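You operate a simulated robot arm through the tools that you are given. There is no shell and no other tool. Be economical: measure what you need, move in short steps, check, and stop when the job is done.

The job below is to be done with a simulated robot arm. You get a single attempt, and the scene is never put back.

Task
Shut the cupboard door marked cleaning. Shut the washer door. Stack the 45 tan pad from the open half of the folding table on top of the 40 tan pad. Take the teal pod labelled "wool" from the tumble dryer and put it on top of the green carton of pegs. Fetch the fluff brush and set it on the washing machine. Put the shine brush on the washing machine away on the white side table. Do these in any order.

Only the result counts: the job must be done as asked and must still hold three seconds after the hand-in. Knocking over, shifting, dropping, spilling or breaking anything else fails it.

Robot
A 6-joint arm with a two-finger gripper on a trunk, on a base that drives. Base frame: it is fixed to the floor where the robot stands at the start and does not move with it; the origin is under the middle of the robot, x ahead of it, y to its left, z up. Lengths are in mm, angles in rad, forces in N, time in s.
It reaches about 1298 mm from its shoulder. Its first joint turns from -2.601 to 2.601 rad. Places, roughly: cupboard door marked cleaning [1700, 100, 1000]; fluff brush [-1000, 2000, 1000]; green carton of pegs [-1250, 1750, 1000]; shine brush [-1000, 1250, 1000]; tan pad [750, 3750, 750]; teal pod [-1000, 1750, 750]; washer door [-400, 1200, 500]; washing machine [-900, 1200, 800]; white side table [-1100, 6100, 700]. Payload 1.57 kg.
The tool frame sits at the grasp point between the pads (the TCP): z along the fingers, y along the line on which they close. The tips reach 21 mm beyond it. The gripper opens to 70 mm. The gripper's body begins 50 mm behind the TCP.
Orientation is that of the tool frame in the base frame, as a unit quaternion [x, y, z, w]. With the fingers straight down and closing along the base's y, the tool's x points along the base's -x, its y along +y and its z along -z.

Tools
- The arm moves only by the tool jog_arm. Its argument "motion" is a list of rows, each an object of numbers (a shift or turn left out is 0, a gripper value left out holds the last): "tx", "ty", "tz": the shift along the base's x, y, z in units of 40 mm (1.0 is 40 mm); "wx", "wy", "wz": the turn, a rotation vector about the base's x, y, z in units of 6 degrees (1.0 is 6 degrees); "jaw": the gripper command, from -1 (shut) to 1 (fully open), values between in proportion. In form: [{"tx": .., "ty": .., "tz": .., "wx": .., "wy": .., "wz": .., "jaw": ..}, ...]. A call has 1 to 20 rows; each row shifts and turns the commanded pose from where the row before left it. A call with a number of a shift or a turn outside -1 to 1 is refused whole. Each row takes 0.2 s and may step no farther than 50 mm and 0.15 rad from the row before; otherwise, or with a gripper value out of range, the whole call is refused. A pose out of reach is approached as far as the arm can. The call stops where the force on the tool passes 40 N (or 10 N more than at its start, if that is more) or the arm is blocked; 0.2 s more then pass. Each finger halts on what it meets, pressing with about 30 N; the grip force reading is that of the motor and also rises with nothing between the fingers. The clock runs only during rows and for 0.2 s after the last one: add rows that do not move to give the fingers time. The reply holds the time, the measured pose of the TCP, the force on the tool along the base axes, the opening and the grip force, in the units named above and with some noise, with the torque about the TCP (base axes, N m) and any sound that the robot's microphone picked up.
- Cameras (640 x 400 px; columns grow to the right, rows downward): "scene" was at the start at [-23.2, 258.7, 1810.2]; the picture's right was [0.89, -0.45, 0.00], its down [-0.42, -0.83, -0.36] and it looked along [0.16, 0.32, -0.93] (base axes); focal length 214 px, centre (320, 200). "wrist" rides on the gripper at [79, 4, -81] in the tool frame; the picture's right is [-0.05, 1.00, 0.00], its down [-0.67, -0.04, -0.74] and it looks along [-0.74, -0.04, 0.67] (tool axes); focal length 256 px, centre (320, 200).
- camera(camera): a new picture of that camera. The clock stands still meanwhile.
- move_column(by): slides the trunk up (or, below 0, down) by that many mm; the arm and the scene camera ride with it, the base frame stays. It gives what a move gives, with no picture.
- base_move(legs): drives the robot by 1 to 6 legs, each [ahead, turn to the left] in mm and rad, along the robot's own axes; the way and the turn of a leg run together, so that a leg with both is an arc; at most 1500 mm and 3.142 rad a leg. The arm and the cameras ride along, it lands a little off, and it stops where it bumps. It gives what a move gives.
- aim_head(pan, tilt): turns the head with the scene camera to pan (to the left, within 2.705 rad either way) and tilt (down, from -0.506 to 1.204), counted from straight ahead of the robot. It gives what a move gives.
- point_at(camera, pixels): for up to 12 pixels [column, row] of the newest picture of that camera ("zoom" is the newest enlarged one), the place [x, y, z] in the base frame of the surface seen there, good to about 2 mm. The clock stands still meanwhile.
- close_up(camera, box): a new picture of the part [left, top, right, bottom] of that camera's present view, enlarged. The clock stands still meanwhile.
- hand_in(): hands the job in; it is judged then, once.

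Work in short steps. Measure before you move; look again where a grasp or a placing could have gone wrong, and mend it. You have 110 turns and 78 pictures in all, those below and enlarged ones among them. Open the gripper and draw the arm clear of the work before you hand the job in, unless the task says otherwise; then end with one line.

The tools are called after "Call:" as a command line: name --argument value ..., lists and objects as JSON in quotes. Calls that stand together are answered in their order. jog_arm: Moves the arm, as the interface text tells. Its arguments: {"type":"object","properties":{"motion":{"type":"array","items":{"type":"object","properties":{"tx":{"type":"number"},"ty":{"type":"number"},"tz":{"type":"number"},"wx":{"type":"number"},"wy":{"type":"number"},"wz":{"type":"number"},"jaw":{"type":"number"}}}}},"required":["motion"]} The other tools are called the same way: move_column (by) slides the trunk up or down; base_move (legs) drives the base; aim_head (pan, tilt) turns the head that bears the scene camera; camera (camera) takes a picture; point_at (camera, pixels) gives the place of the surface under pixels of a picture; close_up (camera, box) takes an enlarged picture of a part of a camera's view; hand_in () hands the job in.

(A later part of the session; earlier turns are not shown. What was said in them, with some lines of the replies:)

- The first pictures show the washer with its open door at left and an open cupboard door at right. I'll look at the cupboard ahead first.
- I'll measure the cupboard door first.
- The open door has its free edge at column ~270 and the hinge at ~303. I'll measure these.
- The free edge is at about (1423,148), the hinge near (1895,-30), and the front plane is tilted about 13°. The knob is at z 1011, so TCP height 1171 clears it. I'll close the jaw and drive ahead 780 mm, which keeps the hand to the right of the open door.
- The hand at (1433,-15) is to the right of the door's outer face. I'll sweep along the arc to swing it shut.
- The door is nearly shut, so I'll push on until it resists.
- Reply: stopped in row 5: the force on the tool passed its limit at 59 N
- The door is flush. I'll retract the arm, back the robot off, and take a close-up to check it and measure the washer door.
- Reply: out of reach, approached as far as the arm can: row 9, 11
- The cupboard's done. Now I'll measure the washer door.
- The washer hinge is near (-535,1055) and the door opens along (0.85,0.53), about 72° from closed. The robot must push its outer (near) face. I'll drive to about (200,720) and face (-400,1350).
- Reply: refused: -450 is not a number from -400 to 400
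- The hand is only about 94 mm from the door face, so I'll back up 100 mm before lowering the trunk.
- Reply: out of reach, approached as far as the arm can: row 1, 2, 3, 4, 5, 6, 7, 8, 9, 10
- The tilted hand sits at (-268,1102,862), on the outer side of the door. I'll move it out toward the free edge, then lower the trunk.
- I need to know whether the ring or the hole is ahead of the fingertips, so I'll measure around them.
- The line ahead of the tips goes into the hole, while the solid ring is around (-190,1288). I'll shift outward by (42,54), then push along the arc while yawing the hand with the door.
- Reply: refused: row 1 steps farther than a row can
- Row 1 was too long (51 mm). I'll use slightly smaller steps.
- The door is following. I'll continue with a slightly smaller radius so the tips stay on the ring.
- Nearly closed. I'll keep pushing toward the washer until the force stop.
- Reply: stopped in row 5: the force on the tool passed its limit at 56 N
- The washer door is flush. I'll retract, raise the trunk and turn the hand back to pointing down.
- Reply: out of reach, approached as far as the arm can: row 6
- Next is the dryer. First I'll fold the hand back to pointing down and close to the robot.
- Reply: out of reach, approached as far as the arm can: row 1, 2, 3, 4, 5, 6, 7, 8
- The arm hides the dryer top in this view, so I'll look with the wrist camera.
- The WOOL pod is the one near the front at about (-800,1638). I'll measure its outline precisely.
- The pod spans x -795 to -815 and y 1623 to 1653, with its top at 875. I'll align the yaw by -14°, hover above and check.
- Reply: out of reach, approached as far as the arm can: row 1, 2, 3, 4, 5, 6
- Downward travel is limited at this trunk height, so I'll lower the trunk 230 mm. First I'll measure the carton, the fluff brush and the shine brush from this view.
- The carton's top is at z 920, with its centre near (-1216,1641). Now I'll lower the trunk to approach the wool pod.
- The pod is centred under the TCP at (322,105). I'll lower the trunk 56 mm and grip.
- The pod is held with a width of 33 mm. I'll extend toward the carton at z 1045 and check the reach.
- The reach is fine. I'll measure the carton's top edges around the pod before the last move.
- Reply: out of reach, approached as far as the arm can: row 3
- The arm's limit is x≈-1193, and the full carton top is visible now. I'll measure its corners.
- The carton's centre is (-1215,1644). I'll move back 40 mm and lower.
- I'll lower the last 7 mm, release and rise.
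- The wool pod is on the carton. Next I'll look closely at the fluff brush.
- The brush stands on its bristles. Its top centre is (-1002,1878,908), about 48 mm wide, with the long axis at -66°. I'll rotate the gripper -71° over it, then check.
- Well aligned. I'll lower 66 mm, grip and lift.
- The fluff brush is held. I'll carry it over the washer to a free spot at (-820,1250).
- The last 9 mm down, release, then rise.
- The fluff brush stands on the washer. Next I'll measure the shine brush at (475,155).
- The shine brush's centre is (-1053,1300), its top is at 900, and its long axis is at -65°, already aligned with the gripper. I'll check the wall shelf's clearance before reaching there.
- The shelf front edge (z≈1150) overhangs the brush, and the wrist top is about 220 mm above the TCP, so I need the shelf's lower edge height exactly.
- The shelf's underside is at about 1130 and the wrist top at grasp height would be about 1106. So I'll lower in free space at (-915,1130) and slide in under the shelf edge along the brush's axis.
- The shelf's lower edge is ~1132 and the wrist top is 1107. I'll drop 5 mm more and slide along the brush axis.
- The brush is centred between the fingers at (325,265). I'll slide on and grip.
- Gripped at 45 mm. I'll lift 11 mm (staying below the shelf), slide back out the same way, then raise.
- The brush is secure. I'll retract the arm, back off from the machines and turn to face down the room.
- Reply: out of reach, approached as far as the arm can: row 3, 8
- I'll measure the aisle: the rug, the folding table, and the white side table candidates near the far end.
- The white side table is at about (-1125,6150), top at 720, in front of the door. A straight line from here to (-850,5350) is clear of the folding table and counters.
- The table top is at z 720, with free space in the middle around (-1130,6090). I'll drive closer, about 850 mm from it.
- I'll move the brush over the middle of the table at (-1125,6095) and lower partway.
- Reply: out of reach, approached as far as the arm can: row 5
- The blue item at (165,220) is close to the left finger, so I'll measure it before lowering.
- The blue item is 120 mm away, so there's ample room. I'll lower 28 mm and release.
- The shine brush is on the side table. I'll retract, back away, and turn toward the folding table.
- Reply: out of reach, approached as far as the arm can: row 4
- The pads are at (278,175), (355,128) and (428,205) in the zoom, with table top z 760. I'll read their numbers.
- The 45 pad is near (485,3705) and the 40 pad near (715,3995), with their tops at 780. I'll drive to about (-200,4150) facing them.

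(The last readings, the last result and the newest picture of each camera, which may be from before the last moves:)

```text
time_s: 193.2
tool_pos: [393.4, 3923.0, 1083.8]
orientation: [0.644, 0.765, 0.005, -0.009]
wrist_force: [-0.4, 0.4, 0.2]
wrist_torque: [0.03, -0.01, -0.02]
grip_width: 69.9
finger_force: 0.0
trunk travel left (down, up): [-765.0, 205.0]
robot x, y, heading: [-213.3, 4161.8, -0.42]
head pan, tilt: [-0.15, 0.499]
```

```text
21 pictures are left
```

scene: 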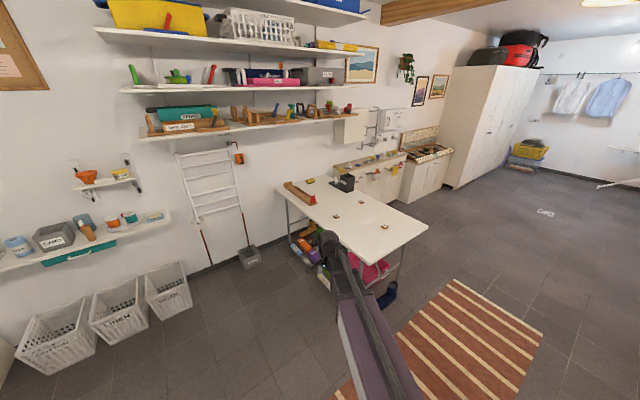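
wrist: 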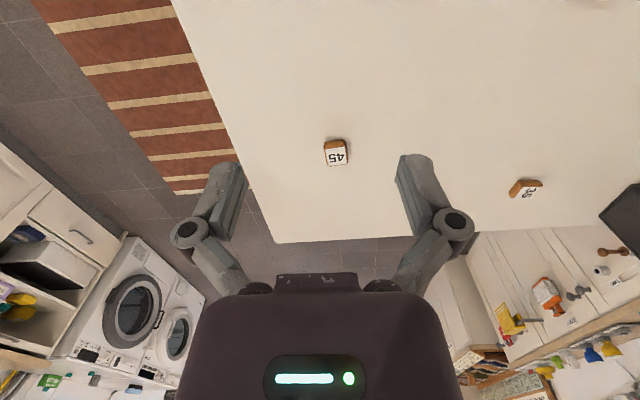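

Call:
close_up --camera "wrist" --box '[306, 125, 370, 175]'

Call:
point_at --camera "wrist" --pixels '[[326, 146], [345, 144], [346, 163], [328, 165], [336, 154], [330, 139], [342, 138]]'

```text
8.00 times, centred on (338, 150) of wrist
```

zoom: 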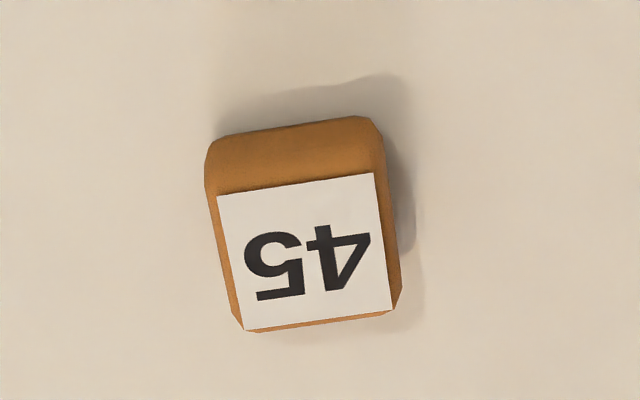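

```text
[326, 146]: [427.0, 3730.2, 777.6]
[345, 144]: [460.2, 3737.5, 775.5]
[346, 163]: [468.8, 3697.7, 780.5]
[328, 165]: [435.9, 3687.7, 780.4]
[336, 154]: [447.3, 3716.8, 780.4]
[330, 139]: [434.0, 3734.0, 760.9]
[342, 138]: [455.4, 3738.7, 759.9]
```

Call:
point_at --camera "zoom" --pixels '[[222, 197], [372, 177], [390, 307], [247, 327], [305, 250], [210, 190], [393, 240], [380, 160]]'

```text
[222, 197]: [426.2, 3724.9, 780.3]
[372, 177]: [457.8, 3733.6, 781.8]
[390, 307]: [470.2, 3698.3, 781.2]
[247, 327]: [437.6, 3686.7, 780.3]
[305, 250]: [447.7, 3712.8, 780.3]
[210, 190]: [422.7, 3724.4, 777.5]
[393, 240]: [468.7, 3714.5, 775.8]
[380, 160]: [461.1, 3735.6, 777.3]
```

The 45 pad's centre is (448,3712) with its sides at ~16°. I'll move over it with a +6.5° turn and lower to hover.

Call:
jog_arm --motion '[{"tx": 0.23, "ty": -0.88, "wz": 0.18}, {"tx": 0.23, "ty": -0.88, "wz": 0.18}, {"tx": 0.23, "ty": -0.88, "wz": 0.18}, {"tx": 0.23, "ty": -0.88, "wz": 0.18}, {"tx": 0.23, "ty": -0.88, "wz": 0.18}, {"tx": 0.23, "ty": -0.87, "wz": 0.18}, {}]'

Call:
move_column --by -240

Call:
camera --camera "wrist"

```text
time_s: 194.8
tool_pos: [449.3, 3713.8, 1084.2]
orientation: [0.599, 0.801, 0.004, -0.01]
wrist_force: [1.1, -0.4, -0.7]
wrist_torque: [0.0, 0.0, -0.01]
grip_width: 69.9
finger_force: 0.0
out of reach, approached as far as the arm can: row 3
trunk travel left (down, up): [-765.0, 205.0]
robot x, y, heading: [-211.8, 4158.6, -0.419]
head pan, tilt: [-0.15, 0.499]
```

```text
time_s: 197.3
tool_pos: [449.2, 3712.6, 844.1]
orientation: [0.6, 0.8, 0.005, -0.011]
wrist_force: [-0.5, -0.7, 0.8]
wrist_torque: [0.05, -0.03, 0.01]
grip_width: 70.2
finger_force: 0.0
trunk travel left (down, up): [-525.0, 445.0]
robot x, y, heading: [-213.5, 4165.4, -0.427]
head pan, tilt: [-0.15, 0.499]
```

```text
19 pictures are left
```

wrist: 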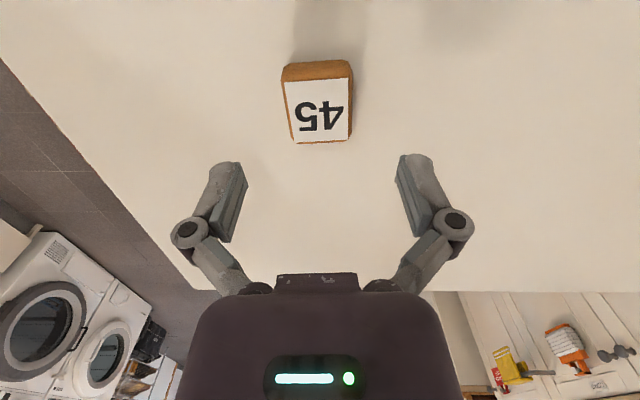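

It's centred at (319,108). I'll lower 60 mm, grip and lift.

Call:
move_column --by -59

Call:
jog_arm --motion '[{"jaw": -1}, {}, {}, {}, {}]'

Call:
move_column --by 200

Call:
aim_head --pan 0.1 --tilt 0.7

Call:
camera --camera "scene"

```text
time_s: 198.3
tool_pos: [448.2, 3711.9, 785.1]
orientation: [0.6, 0.8, 0.005, -0.011]
wrist_force: [0.4, 0.3, -0.5]
wrist_torque: [0.02, -0.02, -0.03]
grip_width: 69.9
finger_force: 0.1
trunk travel left (down, up): [-466.0, 504.0]
robot x, y, heading: [-214.3, 4158.1, -0.423]
head pan, tilt: [-0.15, 0.499]
```

```text
time_s: 199.5
tool_pos: [449.1, 3712.0, 785.1]
orientation: [0.599, 0.801, 0.004, -0.01]
wrist_force: [-2.1, -1.9, 12.8]
wrist_torque: [-0.04, -0.02, 0.02]
grip_width: 41.1
finger_force: 30.2
trunk travel left (down, up): [-466.0, 504.0]
robot x, y, heading: [-210.3, 4161.6, -0.423]
head pan, tilt: [-0.15, 0.499]
```

```text
time_s: 201.6
tool_pos: [448.9, 3712.8, 984.2]
orientation: [0.6, 0.8, 0.004, -0.011]
wrist_force: [-0.4, 0.2, -0.8]
wrist_torque: [0.01, -0.02, 0.03]
grip_width: 41.1
finger_force: 30.0
trunk travel left (down, up): [-666.0, 304.0]
robot x, y, heading: [-212.0, 4161.0, -0.425]
head pan, tilt: [-0.15, 0.499]
```

```text
time_s: 202.4
tool_pos: [450.1, 3713.4, 985.1]
orientation: [0.6, 0.8, 0.004, -0.011]
wrist_force: [0.8, 0.4, -0.7]
wrist_torque: [-0.01, 0.02, 0.01]
grip_width: 40.8
finger_force: 30.2
trunk travel left (down, up): [-666.0, 304.0]
robot x, y, heading: [-210.4, 4162.3, -0.42]
head pan, tilt: [0.099, 0.7]
```

```text
18 pictures are left
```

scene: 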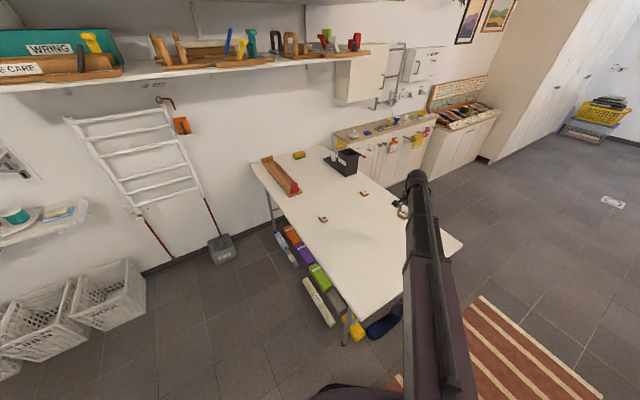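

The pad is held (41 mm). I'll zoom on the 40 pad at (323,218).

Call:
close_up --camera "scene" --box '[307, 208, 339, 228]'

Call:
point_at --camera "zoom" --pixels '[[320, 200], [260, 200], [380, 200], [320, 160], [320, 240]]'

```text
16.00 times, centred on (323, 218) of scene
```

zoom: 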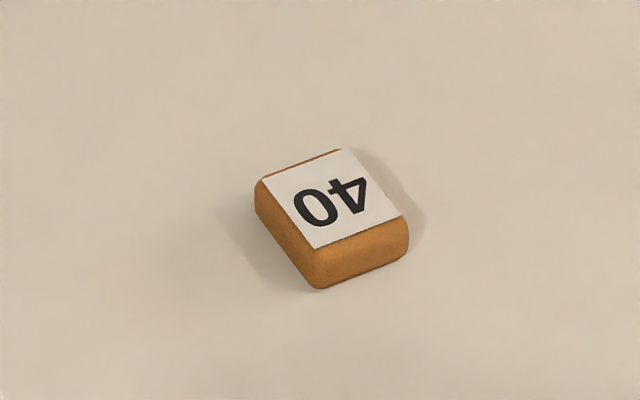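

```text
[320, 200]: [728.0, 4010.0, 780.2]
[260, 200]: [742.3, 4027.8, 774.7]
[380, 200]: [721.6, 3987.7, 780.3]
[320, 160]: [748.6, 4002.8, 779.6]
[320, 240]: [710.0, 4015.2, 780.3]
```

Call:
point_at --camera "zoom" --pixels '[[266, 181], [342, 151], [398, 214], [316, 246], [333, 199], [262, 188], [402, 220], [310, 252]]'

```text
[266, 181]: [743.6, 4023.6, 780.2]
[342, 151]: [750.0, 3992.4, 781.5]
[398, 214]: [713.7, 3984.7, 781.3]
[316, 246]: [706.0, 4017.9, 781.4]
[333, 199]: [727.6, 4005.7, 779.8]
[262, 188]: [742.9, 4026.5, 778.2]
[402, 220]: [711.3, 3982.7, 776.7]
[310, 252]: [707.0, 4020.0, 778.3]
```

The 40 pad's centre is (728.3,4004.7), with sides at 8.6°. I'll move over it with a -7.7° turn and hover.

Call:
jog_arm --motion '[{"tx": 0.775, "ty": 0.81, "wz": -0.14}, {"tx": 0.775, "ty": 0.81, "wz": -0.14}, {"tx": 0.775, "ty": 0.81, "wz": -0.14}, {"tx": 0.775, "ty": 0.81, "wz": -0.14}, {"tx": 0.775, "ty": 0.81, "wz": -0.14}, {"tx": 0.775, "ty": 0.81, "wz": -0.14}, {"tx": 0.775, "ty": 0.81, "wz": -0.14}, {"tx": 0.775, "ty": 0.81, "wz": -0.14}, {"tx": 0.775, "ty": 0.81, "wz": -0.14}, {}]'

Call:
move_column --by -145

Call:
camera --camera "wrist"

```text
time_s: 204.6
tool_pos: [727.0, 4005.2, 985.5]
orientation: [0.651, 0.759, 0.005, -0.01]
wrist_force: [-0.3, 0.5, -0.3]
wrist_torque: [0.01, -0.01, 0.03]
grip_width: 41.2
finger_force: 29.7
out of reach, approached as far as the arm can: row 5, 9
trunk travel left (down, up): [-666.0, 304.0]
robot x, y, heading: [-210.0, 4157.0, -0.427]
head pan, tilt: [0.099, 0.7]
```

```text
time_s: 206.3
tool_pos: [728.1, 4005.4, 840.3]
orientation: [0.651, 0.759, 0.005, -0.011]
wrist_force: [-0.1, -0.5, 0.1]
wrist_torque: [-0.01, -0.03, -0.01]
grip_width: 41.1
finger_force: 29.8
trunk travel left (down, up): [-521.0, 449.0]
robot x, y, heading: [-211.7, 4160.5, -0.424]
head pan, tilt: [0.099, 0.7]
```

```text
16 pictures are left
```

wrist: 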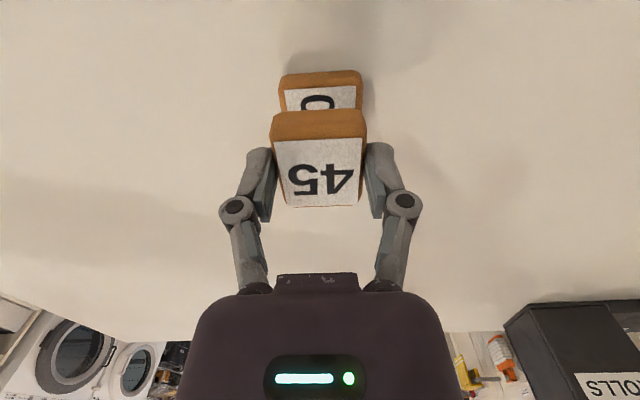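

It's aligned over the 40 pad. I'll lower 33 mm, release and rise.

Call:
move_column --by -33.5

Call:
jog_arm --motion '[{}, {"jaw": 0.5}, {}, {}, {"jaw": 1}, {}]'

Call:
move_column --by 200

Call:
camera --camera "wrist"

```text
time_s: 207.1
tool_pos: [726.6, 4004.6, 806.2]
orientation: [0.651, 0.759, 0.005, -0.011]
wrist_force: [0.3, -0.8, -0.1]
wrist_torque: [0.01, 0.02, -0.02]
grip_width: 41.0
finger_force: 30.1
trunk travel left (down, up): [-488.0, 482.0]
robot x, y, heading: [-210.7, 4159.4, -0.427]
head pan, tilt: [0.099, 0.7]
```

```text
time_s: 208.5
tool_pos: [727.7, 4005.2, 807.3]
orientation: [0.651, 0.759, 0.006, -0.01]
wrist_force: [0.5, -0.3, -0.3]
wrist_torque: [-0.01, -0.02, 0.01]
grip_width: 70.0
finger_force: 0.1
trunk travel left (down, up): [-488.0, 482.0]
robot x, y, heading: [-210.3, 4165.9, -0.428]
head pan, tilt: [0.099, 0.7]
```

```text
time_s: 210.7
tool_pos: [727.7, 4004.4, 1006.0]
orientation: [0.651, 0.759, 0.006, -0.01]
wrist_force: [0.3, -0.3, 0.1]
wrist_torque: [-0.02, 0.0, -0.03]
grip_width: 69.9
finger_force: 0.1
trunk travel left (down, up): [-688.0, 282.0]
robot x, y, heading: [-215.9, 4160.0, -0.423]
head pan, tilt: [0.099, 0.7]
```

```text
15 pictures are left
```

wrist: 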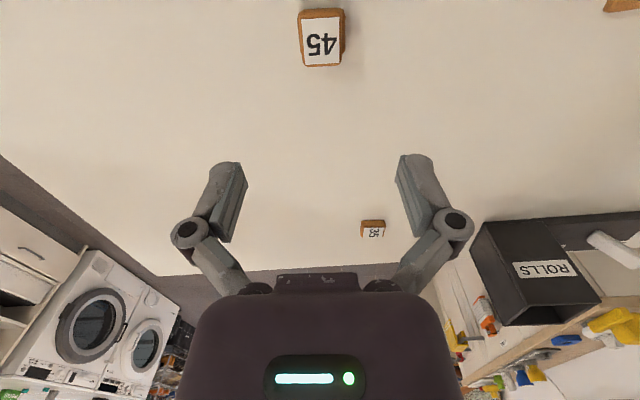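

The stack is good. I'll retract the arm and check both doors and the stack from here.

Call:
jog_arm --motion '[{"tx": -0.95, "ty": -0.3}, {"tx": -0.95, "ty": -0.3}, {"tx": -0.95, "ty": -0.3}, {"tx": -0.95, "ty": -0.3}, {"tx": -0.95, "ty": -0.3}, {"tx": -0.95, "ty": -0.3}, {"tx": -0.95, "ty": -0.3}, {"tx": -0.95, "ty": -0.3}]'

Call:
aim_head --pan -1.0 --tilt 0.35

Call:
camera --camera "scene"

```text
time_s: 212.5
tool_pos: [421.5, 3909.7, 1005.7]
orientation: [0.65, 0.76, 0.006, -0.01]
wrist_force: [0.2, 0.5, 0.6]
wrist_torque: [-0.01, -0.02, 0.0]
grip_width: 70.1
finger_force: 0.1
trunk travel left (down, up): [-688.0, 282.0]
robot x, y, heading: [-212.9, 4160.6, -0.424]
head pan, tilt: [0.099, 0.7]
```

```text
time_s: 213.8
tool_pos: [423.3, 3910.6, 1005.9]
orientation: [0.65, 0.76, 0.005, -0.011]
wrist_force: [-1.0, 0.3, 0.6]
wrist_torque: [0.02, 0.01, -0.01]
grip_width: 70.1
finger_force: 0.0
trunk travel left (down, up): [-688.0, 282.0]
robot x, y, heading: [-211.8, 4160.4, -0.424]
head pan, tilt: [-1.0, 0.351]
```

```text
14 pictures are left
```

scene: 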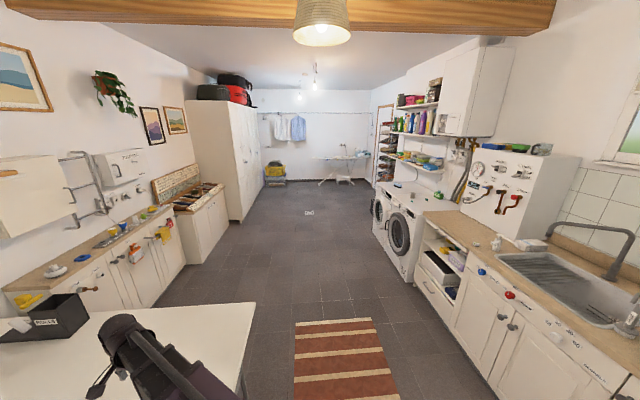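

Call:
close_up --camera "scene" --box '[360, 130, 460, 280]'

Call:
close_up --camera "scene" --box '[180, 80, 300, 230]'

```text
2.67 times, centred on (410, 205) of scene
```

zoom: 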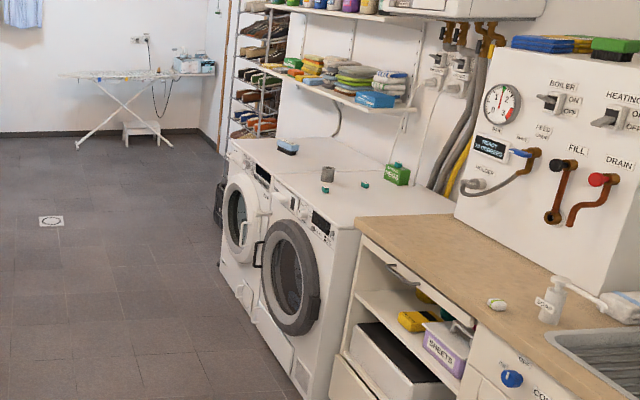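

```text
2.67 times, centred on (240, 155) of scene
```

zoom: 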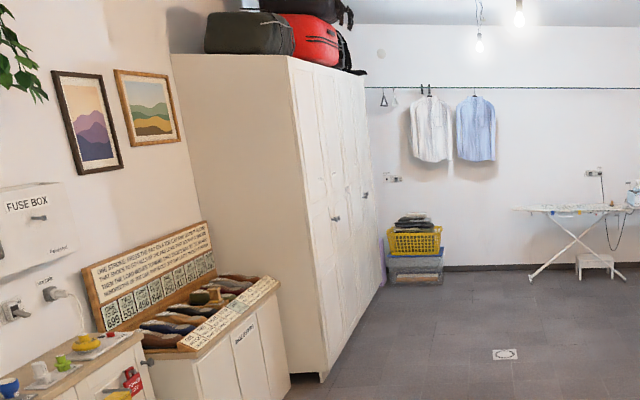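

Both look shut. I'll verify the washer door's gap with measured points.

Call:
close_up --camera "scene" --box '[366, 178, 406, 246]'

Call:
point_at --camera "scene" --pixels '[[232, 160], [224, 160], [240, 165], [228, 190], [236, 140], [245, 140]]'

```text
5.88 times, centred on (386, 212) of scene
```

zoom: 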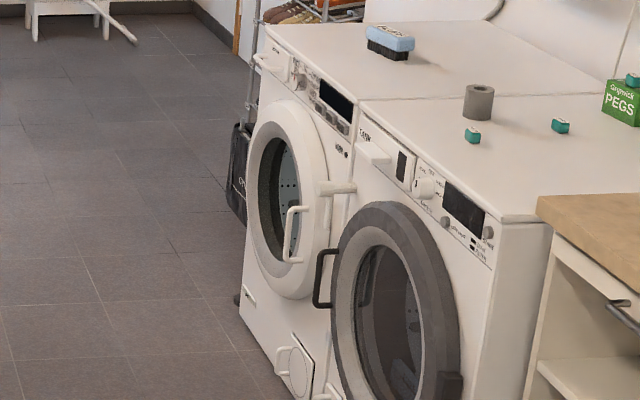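

```text
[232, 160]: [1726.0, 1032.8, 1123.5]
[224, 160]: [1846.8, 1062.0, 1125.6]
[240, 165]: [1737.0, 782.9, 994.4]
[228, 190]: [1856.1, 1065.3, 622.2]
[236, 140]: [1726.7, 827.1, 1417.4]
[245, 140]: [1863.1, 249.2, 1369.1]
```

Call:
point_at --camera "zoom" --pixels '[[257, 200], [322, 165], [290, 125], [312, 270], [275, 280], [345, 215], [255, 260], [322, 230], [350, 225], [298, 105]]'

```text
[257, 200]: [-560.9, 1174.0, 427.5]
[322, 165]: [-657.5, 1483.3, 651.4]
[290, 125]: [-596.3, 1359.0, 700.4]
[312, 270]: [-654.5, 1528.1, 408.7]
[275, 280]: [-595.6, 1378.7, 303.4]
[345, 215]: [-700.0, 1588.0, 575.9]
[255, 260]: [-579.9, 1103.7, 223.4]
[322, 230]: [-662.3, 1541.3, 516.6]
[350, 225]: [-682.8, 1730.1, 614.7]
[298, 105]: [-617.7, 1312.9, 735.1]
```

The washer door lies parallel to and against the front. The cleaning door, at (1863,249), is within 1 mm of the cupboard's front plane. I'll back clear of the table, check the stack once more, and then hand in.

Call:
base_move --legs '[[-300, 0]]'

Call:
aim_head --pan 0.1 --tilt 0.5

Call:
close_up --camera "scene" --box '[260, 140, 400, 240]'

```text
time_s: 216.2
tool_pos: [147.4, 4032.7, 1007.2]
orientation: [0.653, 0.758, 0.005, -0.009]
wrist_force: [-0.2, 0.7, 0.3]
wrist_torque: [0.02, -0.01, -0.03]
grip_width: 70.0
finger_force: 0.0
trunk travel left (down, up): [-688.0, 282.0]
robot x, y, heading: [-485.6, 4282.6, -0.428]
head pan, tilt: [-1.0, 0.351]
```

```text
time_s: 217.5
tool_pos: [148.2, 4033.7, 1007.5]
orientation: [0.652, 0.758, 0.005, -0.01]
wrist_force: [0.8, -0.6, 0.2]
wrist_torque: [0.01, -0.02, -0.01]
grip_width: 69.9
finger_force: 0.0
trunk travel left (down, up): [-688.0, 282.0]
robot x, y, heading: [-485.3, 4283.0, -0.427]
head pan, tilt: [0.099, 0.499]
```

```text
4.00 times, centred on (330, 190) of scene
```

zoom: 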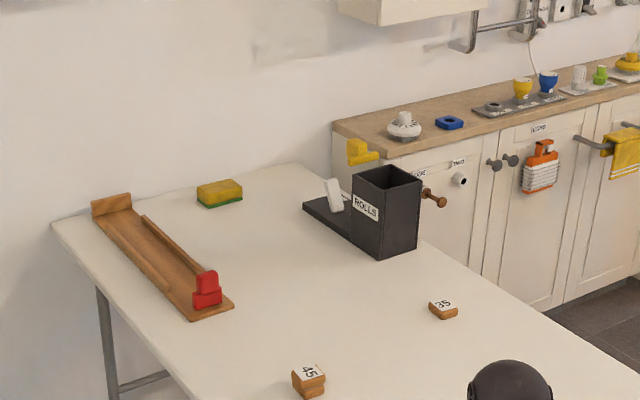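

The 45 pad sits squarely on the 40 pad and everything else is in place, so I'm handing in.

Call:
hand_in

```text
The job is handed in.
```

All six parts of the job are done and handed in; the result has not come back yet. The cleaning cupboard door and the washer door are shut, the 45 pad is on the 40 pad, the wool pod is on the green pegs carton, the fluff brush is on the washing machine, and the shine brush is on the white side table.
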